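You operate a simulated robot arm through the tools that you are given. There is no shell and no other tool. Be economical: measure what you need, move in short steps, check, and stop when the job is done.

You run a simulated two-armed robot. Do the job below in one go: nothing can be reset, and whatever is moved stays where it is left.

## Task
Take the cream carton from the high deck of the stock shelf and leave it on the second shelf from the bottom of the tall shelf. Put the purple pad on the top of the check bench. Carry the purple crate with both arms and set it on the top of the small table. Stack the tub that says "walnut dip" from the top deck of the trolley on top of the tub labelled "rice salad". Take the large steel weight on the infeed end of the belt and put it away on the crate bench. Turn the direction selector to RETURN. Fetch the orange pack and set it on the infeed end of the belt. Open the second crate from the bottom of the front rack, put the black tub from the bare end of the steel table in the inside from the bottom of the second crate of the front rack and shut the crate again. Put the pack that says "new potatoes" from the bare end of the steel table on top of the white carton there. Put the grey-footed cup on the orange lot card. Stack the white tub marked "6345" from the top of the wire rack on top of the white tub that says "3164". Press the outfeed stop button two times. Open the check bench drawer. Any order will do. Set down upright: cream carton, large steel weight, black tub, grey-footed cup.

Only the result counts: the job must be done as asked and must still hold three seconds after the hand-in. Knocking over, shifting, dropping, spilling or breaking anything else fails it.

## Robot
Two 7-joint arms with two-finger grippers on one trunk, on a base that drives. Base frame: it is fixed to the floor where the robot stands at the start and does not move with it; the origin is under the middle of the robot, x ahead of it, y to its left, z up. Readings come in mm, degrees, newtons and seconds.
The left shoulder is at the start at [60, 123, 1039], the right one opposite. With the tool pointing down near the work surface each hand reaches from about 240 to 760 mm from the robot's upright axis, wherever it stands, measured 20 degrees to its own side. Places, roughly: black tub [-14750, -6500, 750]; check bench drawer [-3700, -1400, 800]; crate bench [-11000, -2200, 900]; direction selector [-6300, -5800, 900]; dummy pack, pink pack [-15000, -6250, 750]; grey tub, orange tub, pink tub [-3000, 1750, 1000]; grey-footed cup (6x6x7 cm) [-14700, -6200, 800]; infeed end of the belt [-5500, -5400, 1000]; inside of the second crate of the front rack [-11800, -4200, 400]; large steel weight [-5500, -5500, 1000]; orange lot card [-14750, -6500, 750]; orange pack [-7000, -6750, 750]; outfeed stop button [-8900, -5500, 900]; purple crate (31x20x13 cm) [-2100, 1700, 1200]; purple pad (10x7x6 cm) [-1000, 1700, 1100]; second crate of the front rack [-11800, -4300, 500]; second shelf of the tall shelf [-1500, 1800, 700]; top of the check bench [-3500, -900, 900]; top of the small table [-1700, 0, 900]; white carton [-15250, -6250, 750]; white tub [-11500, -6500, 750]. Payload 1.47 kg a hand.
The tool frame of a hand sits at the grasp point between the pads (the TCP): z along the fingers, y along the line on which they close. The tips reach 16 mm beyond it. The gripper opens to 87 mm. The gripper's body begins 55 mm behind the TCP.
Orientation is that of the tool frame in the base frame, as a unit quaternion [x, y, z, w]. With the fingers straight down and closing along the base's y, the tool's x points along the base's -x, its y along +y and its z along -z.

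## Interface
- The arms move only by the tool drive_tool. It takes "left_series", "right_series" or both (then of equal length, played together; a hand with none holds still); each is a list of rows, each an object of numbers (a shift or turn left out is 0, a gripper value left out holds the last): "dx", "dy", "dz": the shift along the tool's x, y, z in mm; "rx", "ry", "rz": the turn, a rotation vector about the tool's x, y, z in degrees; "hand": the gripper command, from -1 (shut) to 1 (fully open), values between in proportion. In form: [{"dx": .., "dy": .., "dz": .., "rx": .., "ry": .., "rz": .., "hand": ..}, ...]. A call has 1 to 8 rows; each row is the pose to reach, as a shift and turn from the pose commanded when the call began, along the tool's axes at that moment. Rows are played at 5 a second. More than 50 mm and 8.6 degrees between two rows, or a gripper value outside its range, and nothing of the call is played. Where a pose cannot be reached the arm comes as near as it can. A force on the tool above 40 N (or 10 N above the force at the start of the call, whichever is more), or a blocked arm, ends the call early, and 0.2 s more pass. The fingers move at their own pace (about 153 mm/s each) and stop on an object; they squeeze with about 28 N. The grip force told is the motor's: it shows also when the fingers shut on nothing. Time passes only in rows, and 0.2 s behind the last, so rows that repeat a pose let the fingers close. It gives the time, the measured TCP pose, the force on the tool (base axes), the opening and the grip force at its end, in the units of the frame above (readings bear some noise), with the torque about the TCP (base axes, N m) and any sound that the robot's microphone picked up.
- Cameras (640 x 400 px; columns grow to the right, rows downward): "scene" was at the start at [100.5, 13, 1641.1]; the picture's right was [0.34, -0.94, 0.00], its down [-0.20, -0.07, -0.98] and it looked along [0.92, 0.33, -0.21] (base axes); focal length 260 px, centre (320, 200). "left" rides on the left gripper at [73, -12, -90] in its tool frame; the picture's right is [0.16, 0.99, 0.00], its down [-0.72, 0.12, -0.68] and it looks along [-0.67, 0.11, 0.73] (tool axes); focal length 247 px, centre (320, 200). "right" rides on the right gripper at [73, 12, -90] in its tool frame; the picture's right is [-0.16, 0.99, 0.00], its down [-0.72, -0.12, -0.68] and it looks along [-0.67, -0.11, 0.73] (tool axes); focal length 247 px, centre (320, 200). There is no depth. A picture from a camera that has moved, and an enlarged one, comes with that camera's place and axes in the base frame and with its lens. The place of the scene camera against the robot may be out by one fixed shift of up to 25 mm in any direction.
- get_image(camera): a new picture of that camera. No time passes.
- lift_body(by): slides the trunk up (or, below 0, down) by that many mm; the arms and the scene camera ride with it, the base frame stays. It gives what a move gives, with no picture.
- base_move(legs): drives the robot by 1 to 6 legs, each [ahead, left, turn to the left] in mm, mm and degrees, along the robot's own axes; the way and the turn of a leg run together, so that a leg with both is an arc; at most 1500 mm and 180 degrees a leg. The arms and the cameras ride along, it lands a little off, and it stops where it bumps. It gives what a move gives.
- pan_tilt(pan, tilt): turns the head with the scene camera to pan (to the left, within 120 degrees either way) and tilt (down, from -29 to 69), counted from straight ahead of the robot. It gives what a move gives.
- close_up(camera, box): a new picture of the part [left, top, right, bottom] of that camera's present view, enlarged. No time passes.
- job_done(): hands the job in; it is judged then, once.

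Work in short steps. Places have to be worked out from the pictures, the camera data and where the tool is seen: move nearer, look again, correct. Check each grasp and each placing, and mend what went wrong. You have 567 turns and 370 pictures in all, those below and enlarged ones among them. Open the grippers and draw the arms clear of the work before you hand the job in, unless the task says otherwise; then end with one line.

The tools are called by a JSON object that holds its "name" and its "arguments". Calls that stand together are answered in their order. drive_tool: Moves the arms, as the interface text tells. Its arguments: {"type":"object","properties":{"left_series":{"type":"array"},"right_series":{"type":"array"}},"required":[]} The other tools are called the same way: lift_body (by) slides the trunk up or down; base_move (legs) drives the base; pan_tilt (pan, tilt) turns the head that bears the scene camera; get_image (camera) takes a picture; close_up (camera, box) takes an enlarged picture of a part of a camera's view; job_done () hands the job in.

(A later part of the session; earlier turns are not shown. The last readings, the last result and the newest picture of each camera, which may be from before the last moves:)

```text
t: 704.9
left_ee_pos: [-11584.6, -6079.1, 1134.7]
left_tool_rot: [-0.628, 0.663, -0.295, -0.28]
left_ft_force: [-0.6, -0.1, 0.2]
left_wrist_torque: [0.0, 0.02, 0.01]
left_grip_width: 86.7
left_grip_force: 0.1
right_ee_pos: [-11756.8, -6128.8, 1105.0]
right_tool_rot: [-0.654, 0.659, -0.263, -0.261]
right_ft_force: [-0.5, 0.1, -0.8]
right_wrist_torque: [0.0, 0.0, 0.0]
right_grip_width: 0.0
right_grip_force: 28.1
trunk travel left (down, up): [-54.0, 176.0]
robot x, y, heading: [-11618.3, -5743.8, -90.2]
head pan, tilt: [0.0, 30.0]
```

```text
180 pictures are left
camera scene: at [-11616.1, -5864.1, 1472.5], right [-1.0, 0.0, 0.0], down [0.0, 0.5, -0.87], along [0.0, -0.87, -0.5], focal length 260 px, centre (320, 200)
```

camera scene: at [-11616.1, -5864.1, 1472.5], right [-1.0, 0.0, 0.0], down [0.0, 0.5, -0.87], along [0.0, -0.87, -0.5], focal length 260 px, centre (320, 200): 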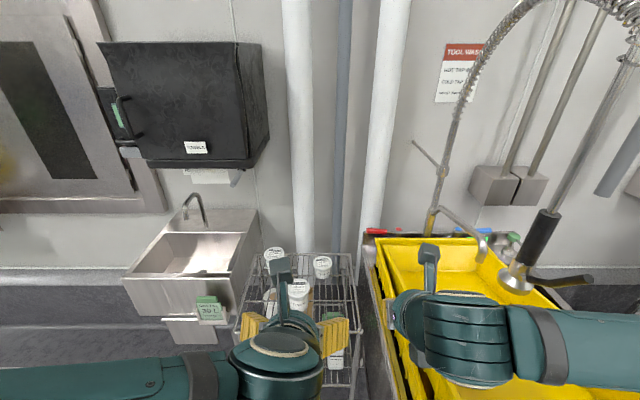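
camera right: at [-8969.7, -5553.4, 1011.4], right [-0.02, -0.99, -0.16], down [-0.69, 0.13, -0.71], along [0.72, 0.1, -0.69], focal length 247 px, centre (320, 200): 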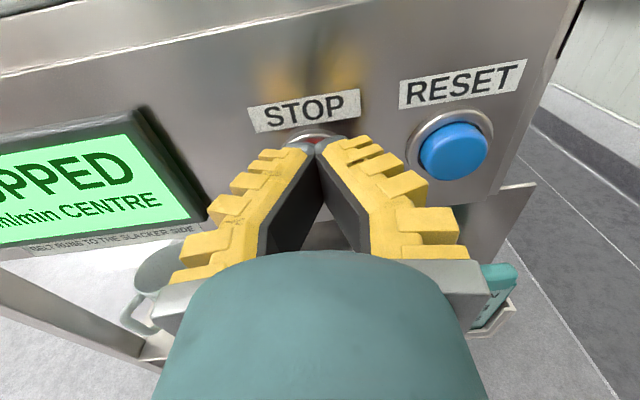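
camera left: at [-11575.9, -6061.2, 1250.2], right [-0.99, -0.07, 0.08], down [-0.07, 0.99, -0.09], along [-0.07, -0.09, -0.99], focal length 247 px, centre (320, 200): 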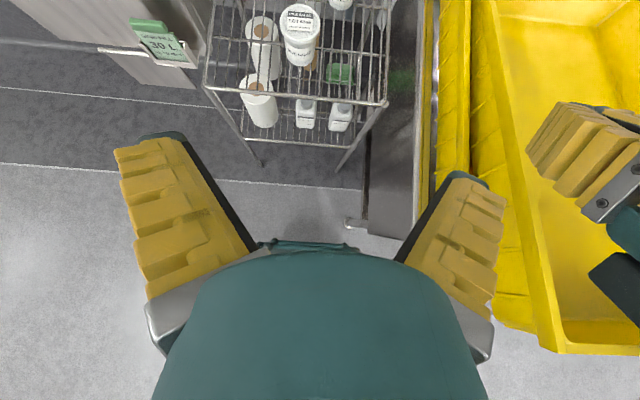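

Tub 6345's lid ≈[−11550, −6425, 830]. I bring the left hand down in front of it.

{"name": "drive_tool", "arguments": {"left_series": [{"dx": -10, "dy": -8, "dz": 48}, {"dx": -20, "dy": -16, "dz": 96}, {"dx": -30, "dy": -24, "dz": 144}, {"dx": -40, "dy": -32, "dz": 192}, {"dx": -48, "dy": -37, "dz": 240}]}}

{"name": "get_image", "arguments": {"camera": "left"}}

```text
t: 706.1
left_ee_pos: [-11545.9, -6228.7, 938.0]
left_tool_rot: [-0.628, 0.664, -0.293, -0.281]
left_ft_force: [0.1, -0.8, -0.8]
left_wrist_torque: [0.02, -0.04, 0.0]
left_grip_width: 87.2
left_grip_force: 0.1
left hand out of reach, approached as far as the arm can: row 2, 3
right_ee_pos: [-11756.8, -6129.4, 1106.5]
right_tool_rot: [-0.654, 0.659, -0.262, -0.263]
right_ft_force: [-0.2, 0.0, 0.2]
right_wrist_torque: [-0.02, 0.01, 0.02]
right_grip_width: 0.0
right_grip_force: 27.9
trunk travel left (down, up): [-54.0, 176.0]
robot x, y, heading: [-11621.1, -5746.9, -90.2]
head pan, tilt: [0.0, 30.0]
```

```text
179 pictures are left
camera left: at [-11537.6, -6210.3, 1053.1], right [-0.99, -0.07, 0.08], down [-0.07, 0.99, -0.08], along [-0.07, -0.09, -0.99], focal length 247 px, centre (320, 200)
```

left: 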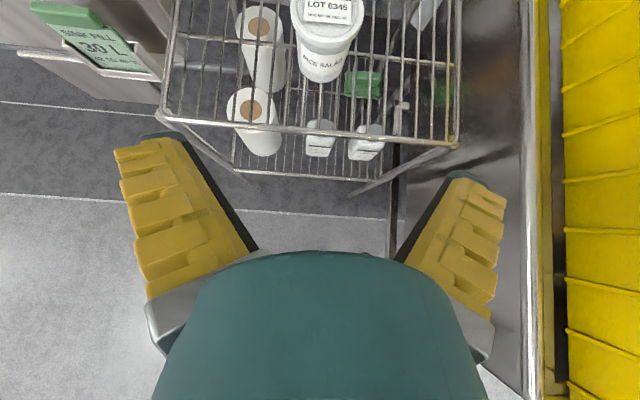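

Tub centre ≈[−11551, −6424], base z≈745. I lower to z≈790 and move in front of it.

{"name": "drive_tool", "arguments": {"left_series": [{"dx": -15, "dy": 1, "dz": 42}, {"dx": -30, "dy": 3, "dz": 84}, {"dx": -45, "dy": 4, "dz": 126}, {"dx": -50, "dy": 5, "dz": 166}]}}

{"name": "get_image", "arguments": {"camera": "left"}}

```text
t: 707.1
left_ee_pos: [-11547.7, -6316.1, 792.5]
left_tool_rot: [-0.628, 0.664, -0.294, -0.281]
left_ft_force: [0.5, -0.1, -0.2]
left_wrist_torque: [0.0, 0.0, 0.0]
left_grip_width: 86.7
left_grip_force: 0.0
right_ee_pos: [-11756.4, -6128.6, 1106.9]
right_tool_rot: [-0.654, 0.66, -0.262, -0.263]
right_ft_force: [0.5, -1.5, -1.0]
right_wrist_torque: [0.01, -0.01, 0.0]
right_grip_width: 0.0
right_grip_force: 27.6
trunk travel left (down, up): [-54.0, 176.0]
robot x, y, heading: [-11618.7, -5746.8, -90.1]
head pan, tilt: [0.0, 30.0]
```

```text
178 pictures are left
camera left: at [-11538.7, -6296.9, 907.2], right [-0.99, -0.07, 0.08], down [-0.07, 0.99, -0.09], along [-0.07, -0.09, -0.99], focal length 247 px, centre (320, 200)
```

left: 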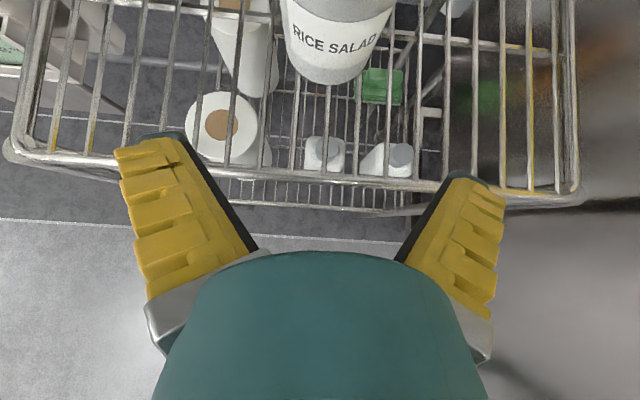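

{"name": "drive_tool", "arguments": {"left_series": [{"dx": 20, "dy": 2, "dz": 30}, {"dx": 42, "dy": 4, "dz": 57}, {"dx": 64, "dy": 4, "dz": 84}]}}

{"name": "get_image", "arguments": {"camera": "left"}}

```text
t: 707.9
left_ee_pos: [-11555.8, -6422.9, 784.6]
left_tool_rot: [-0.627, 0.665, -0.293, -0.282]
left_ft_force: [0.5, -0.6, 0.1]
left_wrist_torque: [0.02, 0.01, -0.05]
left_grip_width: 86.9
left_grip_force: 0.1
right_ee_pos: [-11756.5, -6128.8, 1106.1]
right_tool_rot: [-0.654, 0.659, -0.262, -0.263]
right_ft_force: [-0.5, 0.4, -0.3]
right_wrist_torque: [0.0, -0.02, -0.02]
right_grip_width: 0.3
right_grip_force: 28.1
trunk travel left (down, up): [-54.0, 176.0]
robot x, y, heading: [-11615.1, -5743.9, -90.2]
head pan, tilt: [0.0, 30.0]
```

```text
177 pictures are left
camera left: at [-11547.7, -6404.0, 899.0], right [-0.99, -0.07, 0.08], down [-0.07, 0.99, -0.09], along [-0.07, -0.09, -0.99], focal length 247 px, centre (320, 200)
```

left: 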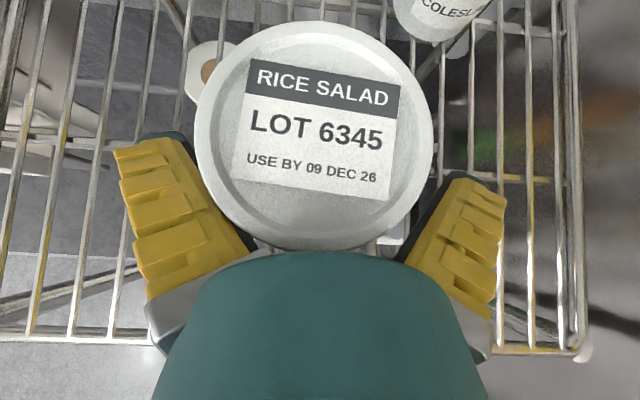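

The tub (LOT 6345) is centred between the fingers. I close and lift 95 mm.

{"name": "drive_tool", "arguments": {"left_series": [{"hand": -1}, {"hand": -1}, {"hand": -1}, {"hand": -1}]}}

{"name": "drive_tool", "arguments": {"left_series": [{"dx": 30, "dz": -27}, {"dx": 55, "dz": -49}, {"dx": 77, "dz": -69}]}}

{"name": "get_image", "arguments": {"camera": "left"}}

```text
t: 708.9
left_ee_pos: [-11557.1, -6421.3, 784.0]
left_tool_rot: [-0.626, 0.665, -0.293, -0.282]
left_ft_force: [-0.1, -0.1, 0.4]
left_wrist_torque: [-0.18, 0.05, 0.0]
left_grip_width: 60.3
left_grip_force: 28.5
right_ee_pos: [-11756.3, -6128.2, 1108.2]
right_tool_rot: [-0.653, 0.66, -0.262, -0.263]
right_ft_force: [-0.5, -0.9, 0.8]
right_wrist_torque: [0.01, -0.01, 0.0]
right_grip_width: 0.0
right_grip_force: 27.8
trunk travel left (down, up): [-54.0, 176.0]
robot x, y, heading: [-11617.9, -5745.7, -89.9]
head pan, tilt: [0.0, 30.0]
```

```text
t: 709.7
left_ee_pos: [-11560.6, -6421.2, 886.1]
left_tool_rot: [-0.627, 0.664, -0.294, -0.281]
left_ft_force: [0.7, 1.0, -2.0]
left_wrist_torque: [0.07, 0.0, 0.0]
left_grip_width: 60.3
left_grip_force: 27.8
right_ee_pos: [-11755.8, -6127.8, 1106.5]
right_tool_rot: [-0.654, 0.659, -0.262, -0.263]
right_ft_force: [-0.2, 0.1, 0.7]
right_wrist_torque: [-0.03, -0.02, -0.04]
right_grip_width: 0.0
right_grip_force: 28.0
trunk travel left (down, up): [-54.0, 176.0]
robot x, y, heading: [-11615.0, -5744.3, -90.3]
head pan, tilt: [0.0, 30.0]
```

```text
176 pictures are left
camera left: at [-11552.8, -6402.3, 1002.1], right [-0.99, -0.07, 0.08], down [-0.07, 0.99, -0.09], along [-0.07, -0.09, -0.99], focal length 247 px, centre (320, 200)
```

left: 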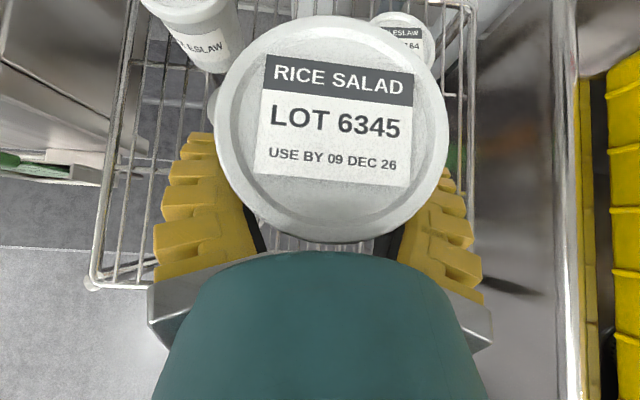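

Held. "3164" appears at ≈[−11620, −6553], a bit shorter (lid ≈800–817). I move toward it and look.

{"name": "drive_tool", "arguments": {"left_series": [{"dx": 0, "dy": -20, "dz": 0}, {"dx": 15, "dy": -40, "dz": 15}, {"dx": 30, "dy": -40, "dz": 32}]}}

{"name": "get_image", "arguments": {"camera": "left"}}

```text
t: 710.5
left_ee_pos: [-11522.2, -6470.1, 887.0]
left_tool_rot: [-0.627, 0.664, -0.294, -0.28]
left_ft_force: [-0.1, 0.4, -2.6]
left_wrist_torque: [0.04, 0.02, 0.02]
left_grip_width: 60.3
left_grip_force: 27.5
right_ee_pos: [-11756.9, -6128.6, 1106.4]
right_tool_rot: [-0.653, 0.66, -0.262, -0.263]
right_ft_force: [-0.1, 0.3, -0.7]
right_wrist_torque: [0.01, 0.0, 0.01]
right_grip_width: 0.1
right_grip_force: 28.1
trunk travel left (down, up): [-54.0, 176.0]
robot x, y, heading: [-11618.4, -5748.7, -90.1]
head pan, tilt: [0.0, 30.0]
```

```text
175 pictures are left
camera left: at [-11514.3, -6450.4, 1001.7], right [-0.99, -0.07, 0.08], down [-0.07, 0.99, -0.09], along [-0.07, -0.09, -0.99], focal length 247 px, centre (320, 200)
```

left: 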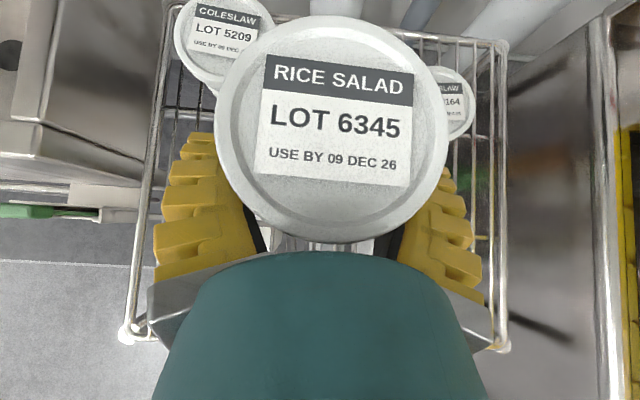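

3164's lid ≈[−11628, −6565, 790]. I move over it.

{"name": "drive_tool", "arguments": {"left_series": [{"dx": 0, "dy": 35}, {"dx": 0, "dy": 72}, {"dx": 18, "dy": 106, "dz": 20}, {"dx": 36, "dy": 106, "dz": 40}, {"dx": 54, "dy": 106, "dz": 60}]}}

{"name": "get_image", "arguments": {"camera": "left"}}

{"name": "close_up", "arguments": {"camera": "scene", "box": [240, 220, 400, 340]}}

```text
t: 711.7
left_ee_pos: [-11633.3, -6542.5, 882.4]
left_tool_rot: [-0.627, 0.664, -0.295, -0.28]
left_ft_force: [0.2, -0.6, -2.2]
left_wrist_torque: [0.03, 0.03, 0.0]
left_grip_width: 59.8
left_grip_force: 27.8
right_ee_pos: [-11755.6, -6129.1, 1107.9]
right_tool_rot: [-0.653, 0.66, -0.263, -0.262]
right_ft_force: [0.1, 0.3, -0.7]
right_wrist_torque: [0.03, -0.01, -0.02]
right_grip_width: 0.2
right_grip_force: 28.4
trunk travel left (down, up): [-54.0, 176.0]
robot x, y, heading: [-11615.7, -5744.2, -90.0]
head pan, tilt: [0.0, 30.0]
```

```text
174 pictures are left
camera left: at [-11624.4, -6525.0, 997.8], right [-0.99, -0.06, 0.08], down [-0.07, 0.99, -0.09], along [-0.07, -0.09, -0.99], focal length 247 px, centre (320, 200)
```

left: 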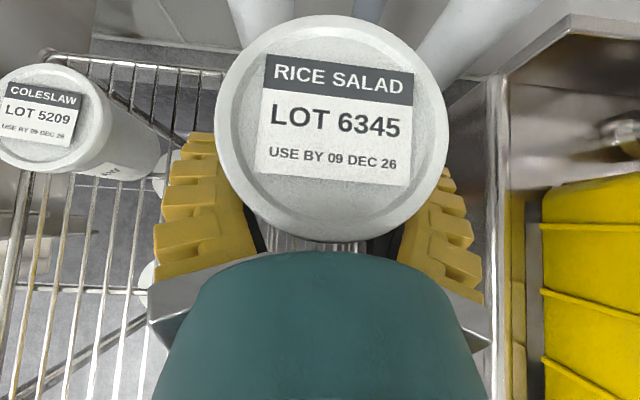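

```text
3.33 times, centred on (320, 280) of scene
camera zoom: at [-11616.1, -5864.2, 1472.4], right [-1.0, 0.0, 0.0], down [0.0, 0.5, -0.87], along [0.0, -0.87, -0.5], focal length 867 px, centre (320, -67)
```

zoom: 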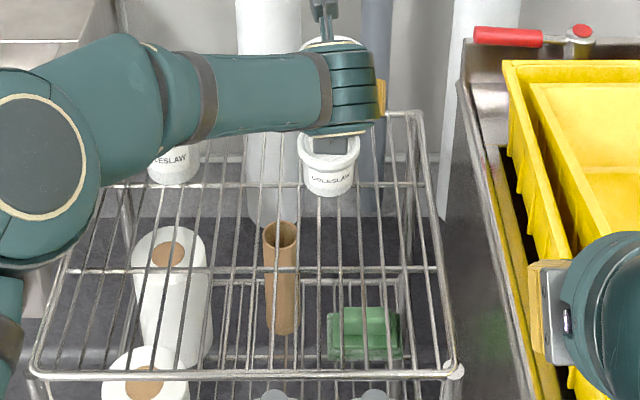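

Alignment looks within a few mm. I nudge 6 mm ahead and lower 40 mm.

{"name": "drive_tool", "arguments": {"left_series": [{"dx": 4, "dy": -2, "dz": 5}, {"dx": -11, "dy": -2, "dz": 19}, {"dx": -26, "dy": -2, "dz": 32}]}}

{"name": "close_up", "arguments": {"camera": "scene", "box": [280, 220, 380, 300]}}

```text
t: 712.5
left_ee_pos: [-11627.7, -6550.0, 842.6]
left_tool_rot: [-0.628, 0.664, -0.294, -0.281]
left_ft_force: [-0.2, 0.0, -2.1]
left_wrist_torque: [0.02, 0.0, -0.04]
left_grip_width: 59.8
left_grip_force: 28.1
right_ee_pos: [-11756.6, -6128.7, 1107.0]
right_tool_rot: [-0.654, 0.659, -0.263, -0.263]
right_ft_force: [-0.9, -0.1, 0.2]
right_wrist_torque: [-0.03, -0.02, 0.01]
right_grip_width: 0.0
right_grip_force: 28.2
trunk travel left (down, up): [-54.0, 176.0]
robot x, y, heading: [-11619.5, -5743.0, -89.9]
head pan, tilt: [0.0, 30.0]
```

```text
5.00 times, centred on (330, 260) of scene
camera zoom: at [-11615.7, -5863.7, 1472.5], right [-1.0, 0.0, 0.0], down [0.0, 0.5, -0.87], along [0.0, -0.87, -0.5], focal length 1300 px, centre (270, -100)
```

zoom: 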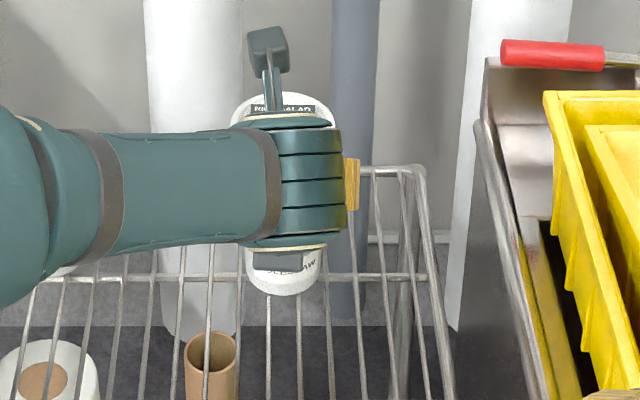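

{"name": "drive_tool", "arguments": {"left_series": [{"dx": -4, "dz": 3}, {"dx": -7, "dz": 6}]}}

{"name": "drive_tool", "arguments": {"left_series": [{"dx": -2, "dz": 2}, {"dx": -4, "dz": 3}]}}

```text
t: 713.1
left_ee_pos: [-11627.2, -6549.0, 835.7]
left_tool_rot: [-0.626, 0.664, -0.294, -0.283]
left_ft_force: [0.8, 3.2, 11.7]
left_wrist_torque: [-0.12, 0.11, -0.02]
left_grip_width: 59.9
left_grip_force: 28.0
right_ee_pos: [-11757.1, -6126.7, 1107.8]
right_tool_rot: [-0.653, 0.659, -0.263, -0.264]
right_ft_force: [-0.4, -0.2, 1.0]
right_wrist_torque: [0.02, 0.0, 0.0]
right_grip_width: 0.1
right_grip_force: 28.1
trunk travel left (down, up): [-54.0, 176.0]
robot x, y, heading: [-11617.7, -5745.5, -90.1]
head pan, tilt: [0.0, 30.0]
```

```text
t: 713.7
left_ee_pos: [-11628.3, -6548.7, 830.6]
left_tool_rot: [-0.628, 0.664, -0.294, -0.282]
left_ft_force: [1.1, 4.0, 11.9]
left_wrist_torque: [-0.09, 0.07, 0.01]
left_grip_width: 57.8
left_grip_force: 27.9
right_ee_pos: [-11756.3, -6126.5, 1107.7]
right_tool_rot: [-0.653, 0.659, -0.263, -0.263]
right_ft_force: [0.6, 0.8, 0.2]
right_wrist_torque: [-0.03, 0.02, 0.02]
right_grip_width: 0.0
right_grip_force: 28.4
trunk travel left (down, up): [-54.0, 176.0]
robot x, y, heading: [-11618.2, -5747.7, -90.1]
head pan, tilt: [0.0, 30.0]
```

Contact on the lid. I open and withdraw straight back.

{"name": "drive_tool", "arguments": {"left_series": [{"dx": 1, "dz": -1}, {"dx": 1, "dz": -1, "hand": 1}, {"dx": 1, "dz": -1, "hand": 1}, {"dx": 1, "dz": -1, "hand": 1}, {"dx": -19, "dz": -25}, {"dx": -45, "dz": -55}, {"dx": -70, "dz": -83}]}}

{"name": "get_image", "arguments": {"camera": "left"}}

{"name": "close_up", "arguments": {"camera": "scene", "box": [280, 220, 380, 300]}}

```text
t: 715.3
left_ee_pos: [-11623.2, -6440.5, 834.2]
left_tool_rot: [-0.627, 0.664, -0.295, -0.282]
left_ft_force: [0.0, -0.7, 0.9]
left_wrist_torque: [-0.02, 0.03, 0.0]
left_grip_width: 87.1
left_grip_force: 0.0
right_ee_pos: [-11756.3, -6127.3, 1108.0]
right_tool_rot: [-0.653, 0.66, -0.263, -0.264]
right_ft_force: [0.1, 0.5, 0.5]
right_wrist_torque: [0.03, 0.02, -0.01]
right_grip_width: 0.2
right_grip_force: 27.6
trunk travel left (down, up): [-54.0, 176.0]
robot x, y, heading: [-11619.0, -5743.5, -90.1]
head pan, tilt: [0.0, 30.0]
```

```text
171 pictures are left
camera left: at [-11614.2, -6421.4, 949.5], right [-0.99, -0.07, 0.08], down [-0.07, 0.99, -0.09], along [-0.07, -0.09, -0.99], focal length 247 px, centre (320, 200)
```

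left: 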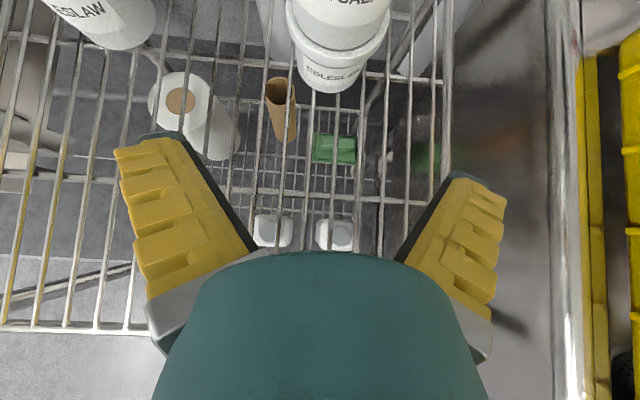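

```text
5.00 times, centred on (330, 260) of scene
camera zoom: at [-11615.6, -5862.9, 1472.6], right [-1.0, 0.0, 0.0], down [0.0, 0.5, -0.87], along [0.0, -0.87, -0.5], focal length 1300 px, centre (270, -100)
```

zoom: 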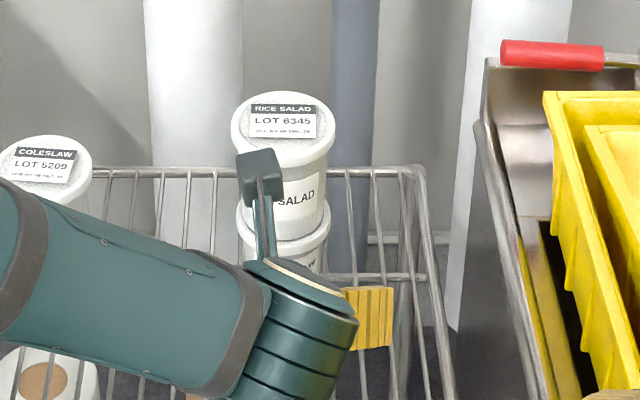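

Stack is good. I withdraw and head to the steel table in the west.

{"name": "drive_tool", "arguments": {"left_series": [{"dx": 3, "dz": -45}, {"dx": 6, "dz": -90}, {"dx": 8, "dz": -135}, {"dx": 10, "dz": -180}, {"dx": 11, "dz": -212}]}}

{"name": "base_move", "arguments": {"legs": [[-350, 0, 0], [0, 0, -90], [1400, 0, 0]]}}

{"name": "pan_tilt", "arguments": {"pan": 10, "tilt": 15}}

{"name": "get_image", "arguments": {"camera": "scene"}}

```text
t: 716.5
left_ee_pos: [-11621.7, -6288.7, 983.0]
left_tool_rot: [-0.627, 0.664, -0.294, -0.281]
left_ft_force: [0.0, 0.1, -0.2]
left_wrist_torque: [-0.04, -0.01, -0.03]
left_grip_width: 87.1
left_grip_force: 0.0
right_ee_pos: [-11756.0, -6128.7, 1107.3]
right_tool_rot: [-0.653, 0.659, -0.264, -0.264]
right_ft_force: [-0.6, -0.3, 0.0]
right_wrist_torque: [0.02, -0.03, 0.0]
right_grip_width: 0.0
right_grip_force: 27.8
trunk travel left (down, up): [-54.0, 176.0]
robot x, y, heading: [-11616.1, -5747.3, -90.2]
head pan, tilt: [0.0, 30.0]
```

```text
t: 729.2
left_ee_pos: [-13548.2, -5375.5, 982.5]
left_tool_rot: [0.028, 0.913, -0.008, -0.407]
left_ft_force: [-0.2, 0.5, 0.8]
left_wrist_torque: [0.01, 0.04, 0.02]
left_grip_width: 87.3
left_grip_force: 0.0
right_ee_pos: [-13388.1, -5243.3, 1106.3]
right_tool_rot: [0.005, 0.929, 0.0, -0.371]
right_ft_force: [-0.4, -0.2, 0.0]
right_wrist_torque: [-0.01, 0.05, 0.01]
right_grip_width: 0.0
right_grip_force: 28.4
trunk travel left (down, up): [-54.0, 176.0]
robot x, y, heading: [-13002.9, -5379.7, 179.6]
head pan, tilt: [0.0, 30.0]
```

```text
t: 729.9
left_ee_pos: [-13549.3, -5376.9, 983.5]
left_tool_rot: [0.029, 0.913, -0.008, -0.407]
left_ft_force: [0.4, -0.1, 0.5]
left_wrist_torque: [-0.01, -0.02, -0.02]
left_grip_width: 87.0
left_grip_force: 0.1
right_ee_pos: [-13386.0, -5243.4, 1106.7]
right_tool_rot: [0.005, 0.928, 0.001, -0.372]
right_ft_force: [-0.1, 0.2, 0.2]
right_wrist_torque: [-0.01, 0.03, 0.02]
right_grip_width: 0.0
right_grip_force: 28.0
trunk travel left (down, up): [-54.0, 176.0]
robot x, y, heading: [-13004.9, -5385.3, 179.6]
head pan, tilt: [10.0, 15.0]
```

```text
169 pictures are left
camera scene: at [-13103.5, -5416.9, 1496.7], right [-0.17, 0.99, 0.0], down [0.26, 0.04, -0.97], along [-0.95, -0.16, -0.26], focal length 260 px, centre (320, 200)
```

scene: 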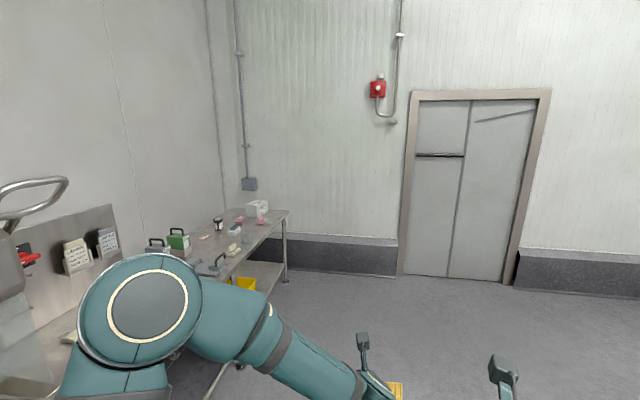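

The steel table runs along the south wall, its bare west end near x≈−15350. I drive on to x≈−14800 and turn to face it.

{"name": "base_move", "arguments": {"legs": [[1000, 0, 0.4], [850, 0, 0], [0, 0, 90]]}}

{"name": "pan_tilt", "arguments": {"pan": 0, "tilt": 30}}

{"name": "get_image", "arguments": {"camera": "scene"}}

```text
t: 743.0
left_ee_pos: [-14854.7, -5908.8, 982.0]
left_tool_rot: [-0.623, 0.668, -0.292, -0.284]
left_ft_force: [-0.3, -0.2, 0.8]
left_wrist_torque: [-0.01, 0.0, -0.03]
left_grip_width: 87.2
left_grip_force: 0.1
right_ee_pos: [-14985.9, -5747.2, 1107.6]
right_tool_rot: [-0.649, 0.664, -0.26, -0.265]
right_ft_force: [-0.2, 0.5, 0.1]
right_wrist_torque: [-0.02, 0.0, 0.0]
right_grip_width: 0.1
right_grip_force: 28.0
trunk travel left (down, up): [-54.0, 176.0]
robot x, y, heading: [-14844.1, -5365.3, -90.8]
head pan, tilt: [10.0, 15.0]
```

```text
t: 743.8
left_ee_pos: [-14853.8, -5910.1, 983.1]
left_tool_rot: [-0.623, 0.669, -0.292, -0.283]
left_ft_force: [0.2, 0.2, -0.2]
left_wrist_torque: [0.01, -0.01, 0.0]
left_grip_width: 87.1
left_grip_force: 0.1
right_ee_pos: [-14986.4, -5746.2, 1107.1]
right_tool_rot: [-0.649, 0.664, -0.261, -0.265]
right_ft_force: [-0.6, 0.3, -0.5]
right_wrist_torque: [0.0, -0.01, 0.02]
right_grip_width: 0.0
right_grip_force: 27.7
trunk travel left (down, up): [-54.0, 176.0]
robot x, y, heading: [-14849.4, -5366.9, -91.1]
head pan, tilt: [0.0, 30.0]
```

```text
168 pictures are left
camera scene: at [-14841.9, -5483.2, 1472.6], right [-1.0, 0.02, 0.0], down [0.01, 0.5, -0.87], along [-0.01, -0.87, -0.5], focal length 260 px, centre (320, 200)
```

scene: 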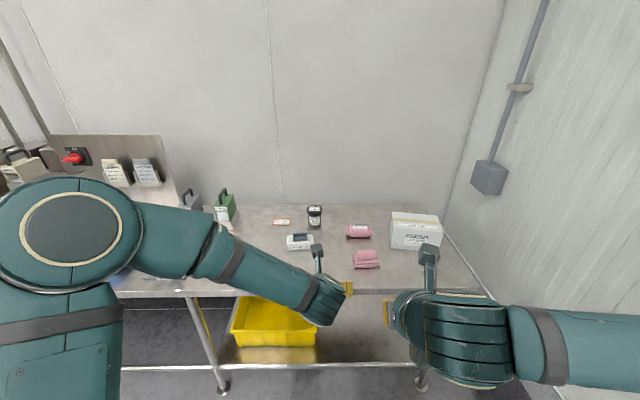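

{"name": "close_up", "arguments": {"camera": "scene", "box": [200, 185, 460, 300]}}

{"name": "close_up", "arguments": {"camera": "scene", "box": [265, 195, 385, 275]}}

```text
2.46 times, centred on (330, 242) of scene
camera zoom: at [-14841.9, -5483.2, 1472.6], right [-1.0, 0.02, 0.0], down [0.01, 0.5, -0.87], along [-0.01, -0.87, -0.5], focal length 640 px, centre (295, 95)
```

zoom: 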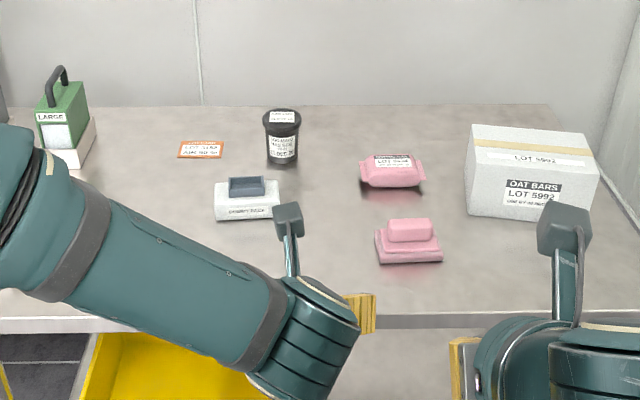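

```text
5.00 times, centred on (325, 235) of scene
camera zoom: at [-14841.9, -5483.2, 1472.6], right [-1.0, 0.02, 0.0], down [0.01, 0.5, -0.87], along [-0.01, -0.87, -0.5], focal length 1300 px, centre (295, 25)
```

zoom: 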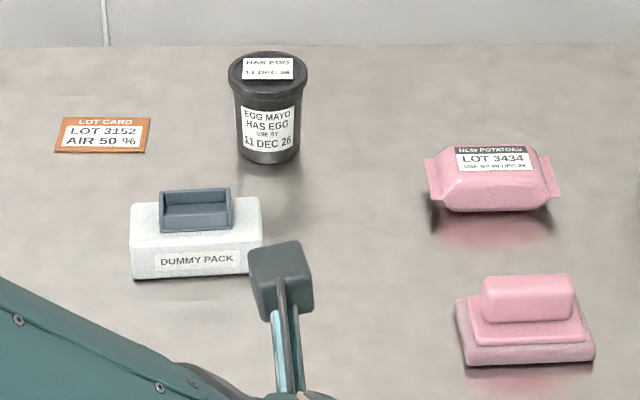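

I move back to see what the left arm hides (the grey-footed cup should be there).

{"name": "base_move", "arguments": {"legs": [[-200, -250, 1]]}}

{"name": "drive_tool", "arguments": {"left_series": [{"dx": 0, "dz": -30}, {"dx": 0, "dz": -60}, {"dx": 0, "dz": -90}, {"dx": 0, "dz": -120}, {"dx": 0, "dz": -150}]}}

{"name": "get_image", "arguments": {"camera": "scene"}}

```text
t: 746.6
left_ee_pos: [-15094.2, -5707.0, 982.6]
left_tool_rot: [-0.629, 0.663, -0.295, -0.28]
left_ft_force: [-0.1, 0.0, 0.7]
left_wrist_torque: [-0.01, 0.01, 0.0]
left_grip_width: 86.5
left_grip_force: 0.1
right_ee_pos: [-15229.9, -5546.1, 1107.4]
right_tool_rot: [-0.656, 0.657, -0.265, -0.262]
right_ft_force: [-0.5, 0.2, 0.0]
right_wrist_torque: [-0.01, -0.01, 0.01]
right_grip_width: 0.0
right_grip_force: 28.1
trunk travel left (down, up): [-54.0, 176.0]
robot x, y, heading: [-15094.3, -5159.0, -89.9]
head pan, tilt: [0.0, 30.0]
```

```text
t: 747.8
left_ee_pos: [-15091.7, -5593.1, 1084.6]
left_tool_rot: [-0.629, 0.662, -0.295, -0.28]
left_ft_force: [0.3, -0.1, 0.6]
left_wrist_torque: [-0.01, 0.02, 0.01]
left_grip_width: 87.1
left_grip_force: 0.1
right_ee_pos: [-15227.9, -5546.4, 1106.8]
right_tool_rot: [-0.655, 0.658, -0.264, -0.263]
right_ft_force: [-0.4, -0.4, -0.2]
right_wrist_torque: [-0.03, 0.0, 0.02]
right_grip_width: 0.0
right_grip_force: 27.9
trunk travel left (down, up): [-54.0, 176.0]
robot x, y, heading: [-15090.2, -5162.0, -89.9]
head pan, tilt: [0.0, 30.0]
```

```text
165 pictures are left
camera scene: at [-15089.5, -5280.2, 1472.6], right [-1.0, 0.0, 0.0], down [0.0, 0.5, -0.87], along [0.0, -0.87, -0.5], focal length 260 px, centre (320, 200)
```

scene: 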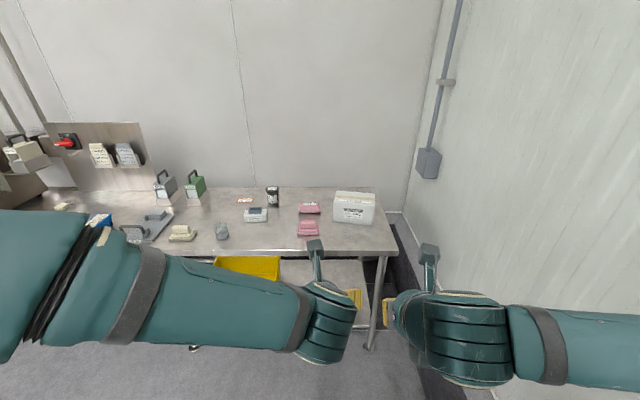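

{"name": "close_up", "arguments": {"camera": "scene", "box": [100, 170, 400, 270]}}

{"name": "close_up", "arguments": {"camera": "scene", "box": [190, 180, 290, 250]}}

```text
2.13 times, centred on (250, 220) of scene
camera zoom: at [-15089.5, -5280.2, 1472.6], right [-1.0, 0.0, 0.0], down [0.0, 0.5, -0.87], along [0.0, -0.87, -0.5], focal length 555 px, centre (469, 157)
```

zoom: 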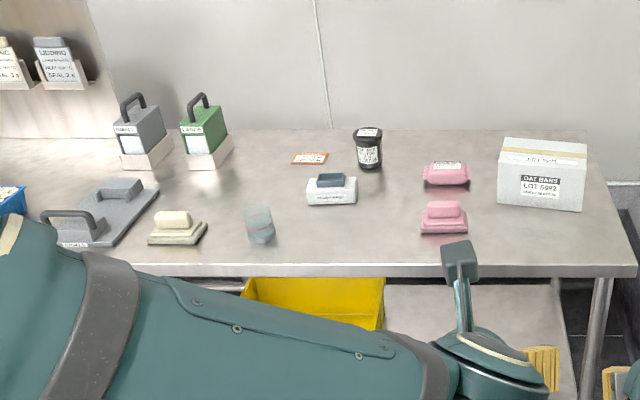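

```text
5.71 times, centred on (240, 215) of scene
camera zoom: at [-15089.5, -5280.2, 1472.6], right [-1.0, 0.0, 0.0], down [0.0, 0.5, -0.87], along [0.0, -0.87, -0.5], focal length 1486 px, centre (777, 114)
```

zoom: 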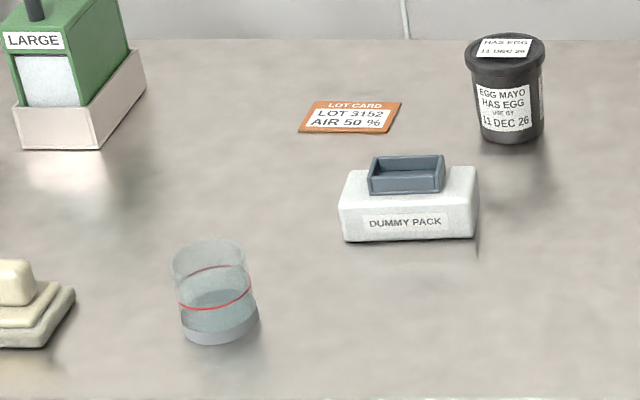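

All items located (table top ≈745). First "NEW POTATOES" (pink, ≈[−15030, −6421]) onto the white carton, using the right hand vertical with fingers closing front-to-back. I reorient the right hand.

{"name": "drive_tool", "arguments": {"right_series": [{"ry": -8, "dz": 5}, {"ry": -16, "dz": 10}, {"ry": -24, "dz": 15}, {"ry": -32, "dz": 15}, {"ry": -40, "dz": 15}, {"ry": -45, "dz": 15}]}}

{"name": "drive_tool", "arguments": {"right_series": [{"rz": -8.5}, {"rz": -17}, {"rz": -25.5}, {"rz": -34}, {"rz": -42.5}, {"rz": -51}, {"rz": -59.5}, {"rz": -68}]}}

{"name": "drive_tool", "arguments": {"right_series": [{"rz": -8.5, "hand": 1}, {"rz": -17, "hand": 1}, {"rz": -22, "hand": 1}]}}

{"name": "base_move", "arguments": {"legs": [[600, 180, 0]]}}

{"name": "get_image", "arguments": {"camera": "right"}}

{"name": "get_image", "arguments": {"camera": "scene"}}

```text
t: 749.2
left_ee_pos: [-15093.1, -5593.4, 1084.4]
left_tool_rot: [-0.629, 0.663, -0.294, -0.281]
left_ft_force: [-0.5, -0.5, 0.0]
left_wrist_torque: [-0.01, -0.01, 0.01]
left_grip_width: 87.0
left_grip_force: 0.1
right_ee_pos: [-15228.5, -5557.3, 1096.6]
right_tool_rot: [0.707, -0.707, -0.009, -0.01]
right_ft_force: [0.2, -0.4, 0.4]
right_wrist_torque: [0.03, -0.02, -0.02]
right_grip_width: 0.0
right_grip_force: 28.2
trunk travel left (down, up): [-54.0, 176.0]
robot x, y, heading: [-15092.2, -5162.2, -89.9]
head pan, tilt: [0.0, 30.0]
```

```text
t: 751.0
left_ee_pos: [-15092.5, -5593.0, 1083.5]
left_tool_rot: [-0.629, 0.663, -0.294, -0.28]
left_ft_force: [0.2, -0.4, -0.1]
left_wrist_torque: [0.0, 0.03, 0.0]
left_grip_width: 86.9
left_grip_force: 0.0
right_ee_pos: [-15228.8, -5556.0, 1095.5]
right_tool_rot: [0.982, -0.19, 0.0, -0.011]
right_ft_force: [0.4, -0.4, 0.0]
right_wrist_torque: [0.01, 0.05, 0.02]
right_grip_width: 0.0
right_grip_force: 27.5
trunk travel left (down, up): [-54.0, 176.0]
robot x, y, heading: [-15089.7, -5163.4, -89.8]
head pan, tilt: [0.0, 30.0]
```

```text
t: 751.8
left_ee_pos: [-15093.5, -5593.7, 1084.3]
left_tool_rot: [-0.629, 0.662, -0.294, -0.28]
left_ft_force: [-0.2, 0.5, 0.4]
left_wrist_torque: [0.02, -0.01, -0.05]
left_grip_width: 87.0
left_grip_force: 0.0
right_ee_pos: [-15227.8, -5556.5, 1095.8]
right_tool_rot: [1.0, 0.001, 0.002, -0.011]
right_ft_force: [0.1, 0.1, 0.2]
right_wrist_torque: [0.02, 0.0, -0.04]
right_grip_width: 86.9
right_grip_force: 0.1
trunk travel left (down, up): [-54.0, 176.0]
robot x, y, heading: [-15094.4, -5158.8, -89.7]
head pan, tilt: [0.0, 30.0]
```

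```text
t: 755.3
left_ee_pos: [-14908.2, -6195.3, 1083.7]
left_tool_rot: [-0.629, 0.663, -0.294, -0.281]
left_ft_force: [0.3, 0.2, 0.2]
left_wrist_torque: [0.01, -0.01, 0.01]
left_grip_width: 87.1
left_grip_force: 0.1
right_ee_pos: [-15042.6, -6158.3, 1096.7]
right_tool_rot: [1.0, 0.0, 0.002, -0.013]
right_ft_force: [0.8, -0.5, 1.0]
right_wrist_torque: [0.01, 0.01, 0.0]
right_grip_width: 87.0
right_grip_force: 0.1
trunk travel left (down, up): [-54.0, 176.0]
robot x, y, heading: [-14912.0, -5759.6, -89.7]
head pan, tilt: [0.0, 30.0]
```

```text
162 pictures are left
camera right: at [-14970.0, -6171.8, 1185.5], right [-0.16, -0.99, -0.02], down [-0.73, 0.1, 0.68], along [-0.67, 0.13, -0.73], focal length 247 px, centre (320, 200)
```

right: 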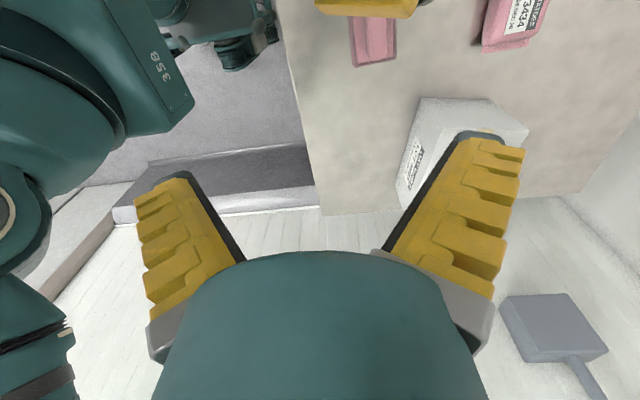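

```text
161 pictures are left
camera scene: at [-14904.5, -5882.0, 1472.5], right [-1.0, 0.0, 0.0], down [0.0, 0.5, -0.87], along [0.0, -0.87, -0.5], focal length 260 px, centre (320, 200)
```

scene: 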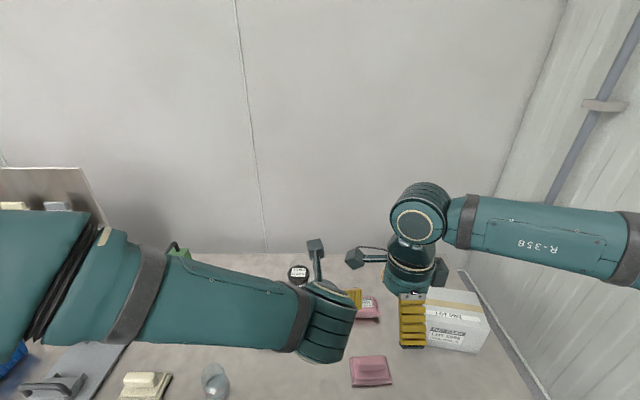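

I move the right hand over the potatoes pack.

{"name": "drive_tool", "arguments": {"right_series": [{"dy": 40, "dz": 15}, {"dy": 80, "dz": 30}, {"dy": 120, "dz": 50}, {"dy": 160, "dz": 70}, {"dy": 200, "dz": 90}, {"dy": 235, "dz": 120}, {"dy": 250, "dz": 155}]}}

{"name": "get_image", "arguments": {"camera": "right"}}

```text
t: 756.9
left_ee_pos: [-14908.4, -6194.4, 1083.6]
left_tool_rot: [-0.628, 0.663, -0.295, -0.281]
left_ft_force: [-0.3, -0.2, 0.5]
left_wrist_torque: [0.0, -0.01, 0.02]
left_grip_width: 87.0
left_grip_force: 0.0
right_ee_pos: [-15042.0, -6406.1, 936.3]
right_tool_rot: [1.0, -0.001, 0.002, -0.013]
right_ft_force: [0.0, -0.6, -0.1]
right_wrist_torque: [0.01, -0.03, 0.01]
right_grip_width: 86.8
right_grip_force: 0.0
trunk travel left (down, up): [-54.0, 176.0]
robot x, y, heading: [-14906.6, -5758.5, -90.0]
head pan, tilt: [0.0, 30.0]
```

```text
160 pictures are left
camera right: at [-14969.6, -6419.7, 1025.6], right [-0.16, -0.99, -0.02], down [-0.73, 0.1, 0.68], along [-0.67, 0.13, -0.73], focal length 247 px, centre (320, 200)
```

right: 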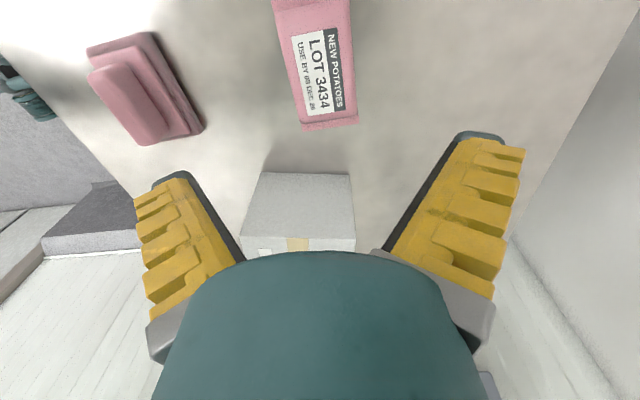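

Pack centre ≈[−15030, −6402], 68 mm deep. I align and descend.

{"name": "drive_tool", "arguments": {"right_series": [{"dx": 6, "dy": -2, "dz": 35}, {"dx": 12, "dy": -4, "dz": 70}, {"dx": 12, "dy": -4, "dz": 105}]}}

{"name": "get_image", "arguments": {"camera": "right"}}

```text
t: 757.7
left_ee_pos: [-14908.3, -6194.2, 1083.1]
left_tool_rot: [-0.629, 0.662, -0.295, -0.28]
left_ft_force: [0.6, 0.8, 0.5]
left_wrist_torque: [0.03, -0.02, 0.01]
left_grip_width: 87.0
left_grip_force: 0.0
right_ee_pos: [-15030.4, -6399.0, 831.9]
right_tool_rot: [1.0, -0.001, 0.001, -0.012]
right_ft_force: [0.0, 0.3, 0.8]
right_wrist_torque: [0.0, -0.02, 0.02]
right_grip_width: 87.0
right_grip_force: 0.0
trunk travel left (down, up): [-54.0, 176.0]
robot x, y, heading: [-14912.0, -5764.5, -89.7]
head pan, tilt: [0.0, 30.0]
```

```text
159 pictures are left
camera right: at [-14957.2, -6412.5, 920.9], right [-0.16, -0.99, -0.02], down [-0.73, 0.1, 0.68], along [-0.67, 0.13, -0.73], focal length 247 px, centre (320, 200)
```

right: 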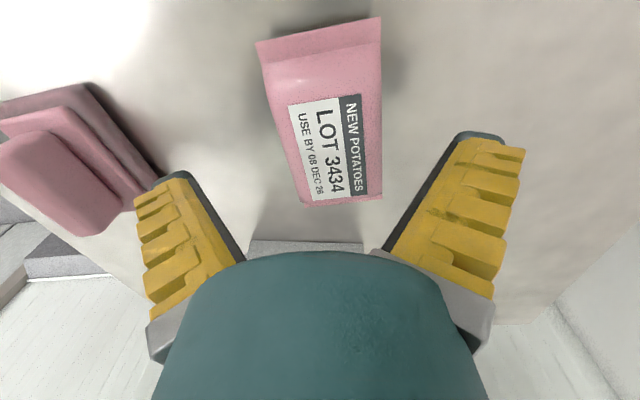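

{"name": "drive_tool", "arguments": {"right_series": [{"dy": 5, "dz": 20}, {"dy": 5, "dz": 40}, {"dy": 5, "dz": 60}]}}

{"name": "get_image", "arguments": {"camera": "right"}}

```text
t: 758.5
left_ee_pos: [-14908.4, -6192.9, 1083.9]
left_tool_rot: [-0.629, 0.663, -0.295, -0.28]
left_ft_force: [-0.3, -1.0, -0.2]
left_wrist_torque: [0.01, 0.01, -0.01]
left_grip_width: 87.1
left_grip_force: 0.0
right_ee_pos: [-15031.4, -6402.2, 770.6]
right_tool_rot: [1.0, -0.001, 0.001, -0.012]
right_ft_force: [-1.0, 0.8, -0.2]
right_wrist_torque: [0.02, 0.02, -0.02]
right_grip_width: 87.2
right_grip_force: 0.2
trunk travel left (down, up): [-54.0, 176.0]
robot x, y, heading: [-14902.9, -5761.5, -90.0]
head pan, tilt: [0.0, 30.0]
```

```text
158 pictures are left
camera right: at [-14957.6, -6415.5, 859.9], right [-0.16, -0.99, -0.02], down [-0.73, 0.1, 0.68], along [-0.67, 0.13, -0.73], focal length 247 px, centre (320, 200)
```

right: 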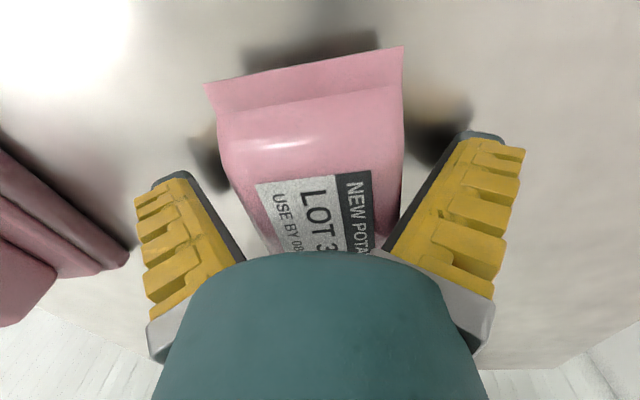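

Straddled. I close and lift.

{"name": "drive_tool", "arguments": {"right_series": [{"hand": -1}, {"hand": -1}, {"hand": -1}, {"hand": -1}, {"dz": -30}, {"dz": -70}]}}

{"name": "drive_tool", "arguments": {"right_series": [{"dz": -45}, {"dz": -90}, {"dz": -130}]}}

{"name": "get_image", "arguments": {"camera": "right"}}

```text
t: 759.9
left_ee_pos: [-14907.4, -6193.4, 1085.0]
left_tool_rot: [-0.629, 0.663, -0.295, -0.281]
left_ft_force: [0.6, 0.4, 0.9]
left_wrist_torque: [0.02, -0.01, 0.0]
left_grip_width: 87.1
left_grip_force: 0.1
right_ee_pos: [-15031.4, -6402.6, 840.2]
right_tool_rot: [1.0, 0.0, 0.001, -0.014]
right_ft_force: [0.5, -1.2, -2.8]
right_wrist_torque: [-0.02, 0.01, -0.01]
right_grip_width: 59.3
right_grip_force: 28.5
trunk travel left (down, up): [-54.0, 176.0]
robot x, y, heading: [-14908.4, -5767.8, -89.8]
head pan, tilt: [0.0, 30.0]
```

```text
t: 760.7
left_ee_pos: [-14907.0, -6194.9, 1083.8]
left_tool_rot: [-0.628, 0.663, -0.294, -0.281]
left_ft_force: [-0.3, 0.8, -1.3]
left_wrist_torque: [-0.01, -0.05, -0.01]
left_grip_width: 86.9
left_grip_force: 0.0
right_ee_pos: [-15030.3, -6406.0, 970.7]
right_tool_rot: [1.0, 0.001, 0.001, -0.013]
right_ft_force: [-0.3, -0.1, -2.1]
right_wrist_torque: [0.01, 0.02, -0.01]
right_grip_width: 59.0
right_grip_force: 28.2
trunk travel left (down, up): [-54.0, 176.0]
robot x, y, heading: [-14908.7, -5766.1, -89.9]
head pan, tilt: [0.0, 30.0]
```

```text
157 pictures are left
camera right: at [-14957.3, -6419.5, 1060.4], right [-0.16, -0.99, -0.02], down [-0.73, 0.1, 0.68], along [-0.67, 0.13, -0.73], focal length 247 px, centre (320, 200)
```

right: 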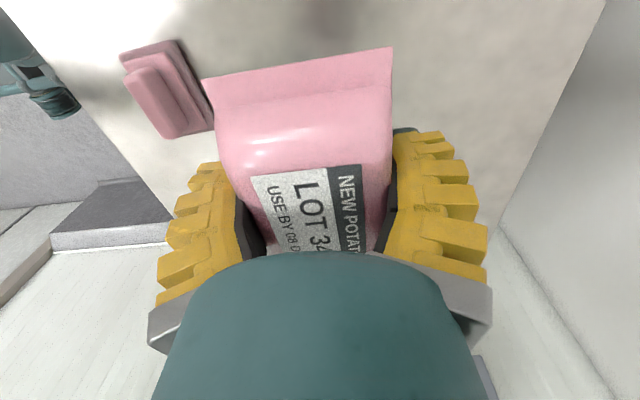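

Pack held. I check the space to the wall on the right before shifting toward the carton.

{"name": "pan_tilt", "arguments": {"pan": -35, "tilt": 35}}

{"name": "get_image", "arguments": {"camera": "scene"}}

```text
t: 761.7
left_ee_pos: [-14909.2, -6194.2, 1082.5]
left_tool_rot: [-0.629, 0.663, -0.294, -0.28]
left_ft_force: [0.4, 0.3, 0.5]
left_wrist_torque: [-0.03, 0.0, 0.01]
left_grip_width: 86.9
left_grip_force: 0.1
right_ee_pos: [-15030.9, -6406.3, 969.3]
right_tool_rot: [1.0, -0.001, 0.001, -0.012]
right_ft_force: [0.0, 0.3, -2.4]
right_wrist_torque: [0.0, 0.0, -0.02]
right_grip_width: 59.0
right_grip_force: 28.1
trunk travel left (down, up): [-54.0, 176.0]
robot x, y, heading: [-14906.7, -5766.1, -89.9]
head pan, tilt: [-35.0, 35.0]
```

```text
156 pictures are left
camera scene: at [-14955.3, -5863.6, 1464.7], right [-0.82, 0.57, 0.0], down [0.33, 0.47, -0.82], along [-0.47, -0.67, -0.57], focal length 260 px, centre (320, 200)
```

scene: 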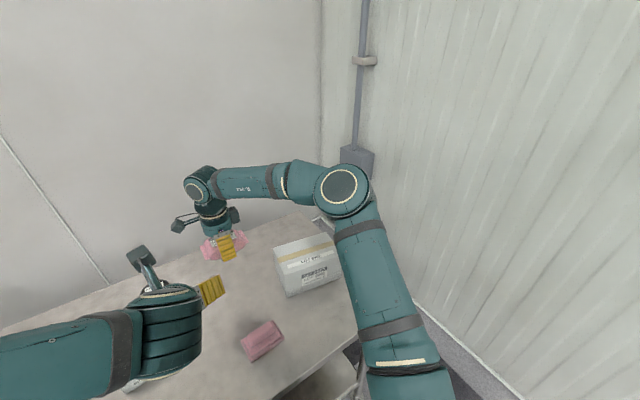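

The carton top is ≈[−15252, −6352], z≈893, yawed ~12°. I shift right 220 and back 50, then look with the right camera.

{"name": "drive_tool", "arguments": {"right_series": [{"dz": -15, "dy": -25}, {"dz": -30, "dy": -50}]}}

{"name": "base_move", "arguments": {"legs": [[0, -150, 0]]}}

{"name": "get_image", "arguments": {"camera": "right"}}

{"name": "get_image", "arguments": {"camera": "scene"}}

```text
t: 762.3
left_ee_pos: [-14907.3, -6193.6, 1084.5]
left_tool_rot: [-0.629, 0.663, -0.294, -0.281]
left_ft_force: [0.3, -0.1, -1.1]
left_wrist_torque: [-0.03, -0.02, 0.01]
left_grip_width: 86.9
left_grip_force: 0.0
right_ee_pos: [-15030.9, -6355.5, 1002.7]
right_tool_rot: [1.0, 0.0, 0.002, -0.012]
right_ft_force: [0.2, -0.3, -2.2]
right_wrist_torque: [0.01, -0.06, 0.05]
right_grip_width: 59.0
right_grip_force: 27.6
trunk travel left (down, up): [-54.0, 176.0]
robot x, y, heading: [-14910.2, -5761.1, -89.7]
head pan, tilt: [-35.0, 35.0]
```

```text
t: 764.3
left_ee_pos: [-15058.8, -6195.7, 1084.5]
left_tool_rot: [-0.63, 0.662, -0.295, -0.28]
left_ft_force: [0.1, 0.2, -0.1]
left_wrist_torque: [0.0, 0.0, 0.02]
left_grip_width: 86.9
left_grip_force: 0.0
right_ee_pos: [-15182.1, -6357.2, 1002.6]
right_tool_rot: [1.0, 0.0, 0.002, -0.012]
right_ft_force: [0.3, 0.0, -2.0]
right_wrist_torque: [-0.04, -0.05, 0.03]
right_grip_width: 59.2
right_grip_force: 27.3
trunk travel left (down, up): [-54.0, 176.0]
robot x, y, heading: [-15057.5, -5762.5, -89.8]
head pan, tilt: [-35.0, 35.0]
```

```text
155 pictures are left
camera right: at [-15108.8, -6370.3, 1092.3], right [-0.16, -0.99, -0.02], down [-0.73, 0.1, 0.68], along [-0.67, 0.12, -0.73], focal length 247 px, centre (320, 200)
```

right: 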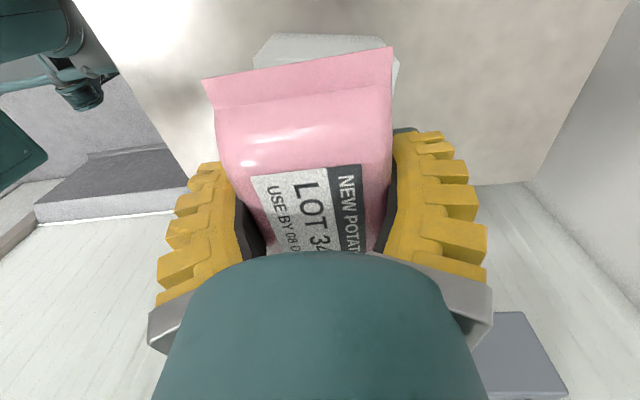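

```text
154 pictures are left
camera scene: at [-15106.2, -5864.2, 1464.7], right [-0.82, 0.57, 0.0], down [0.33, 0.47, -0.82], along [-0.47, -0.67, -0.57], focal length 260 px, centre (320, 200)
```

scene: 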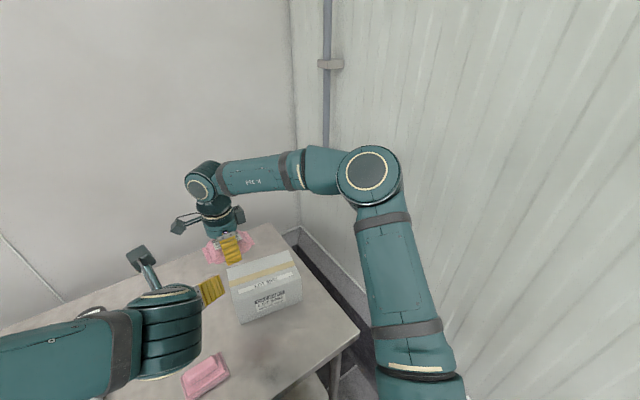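

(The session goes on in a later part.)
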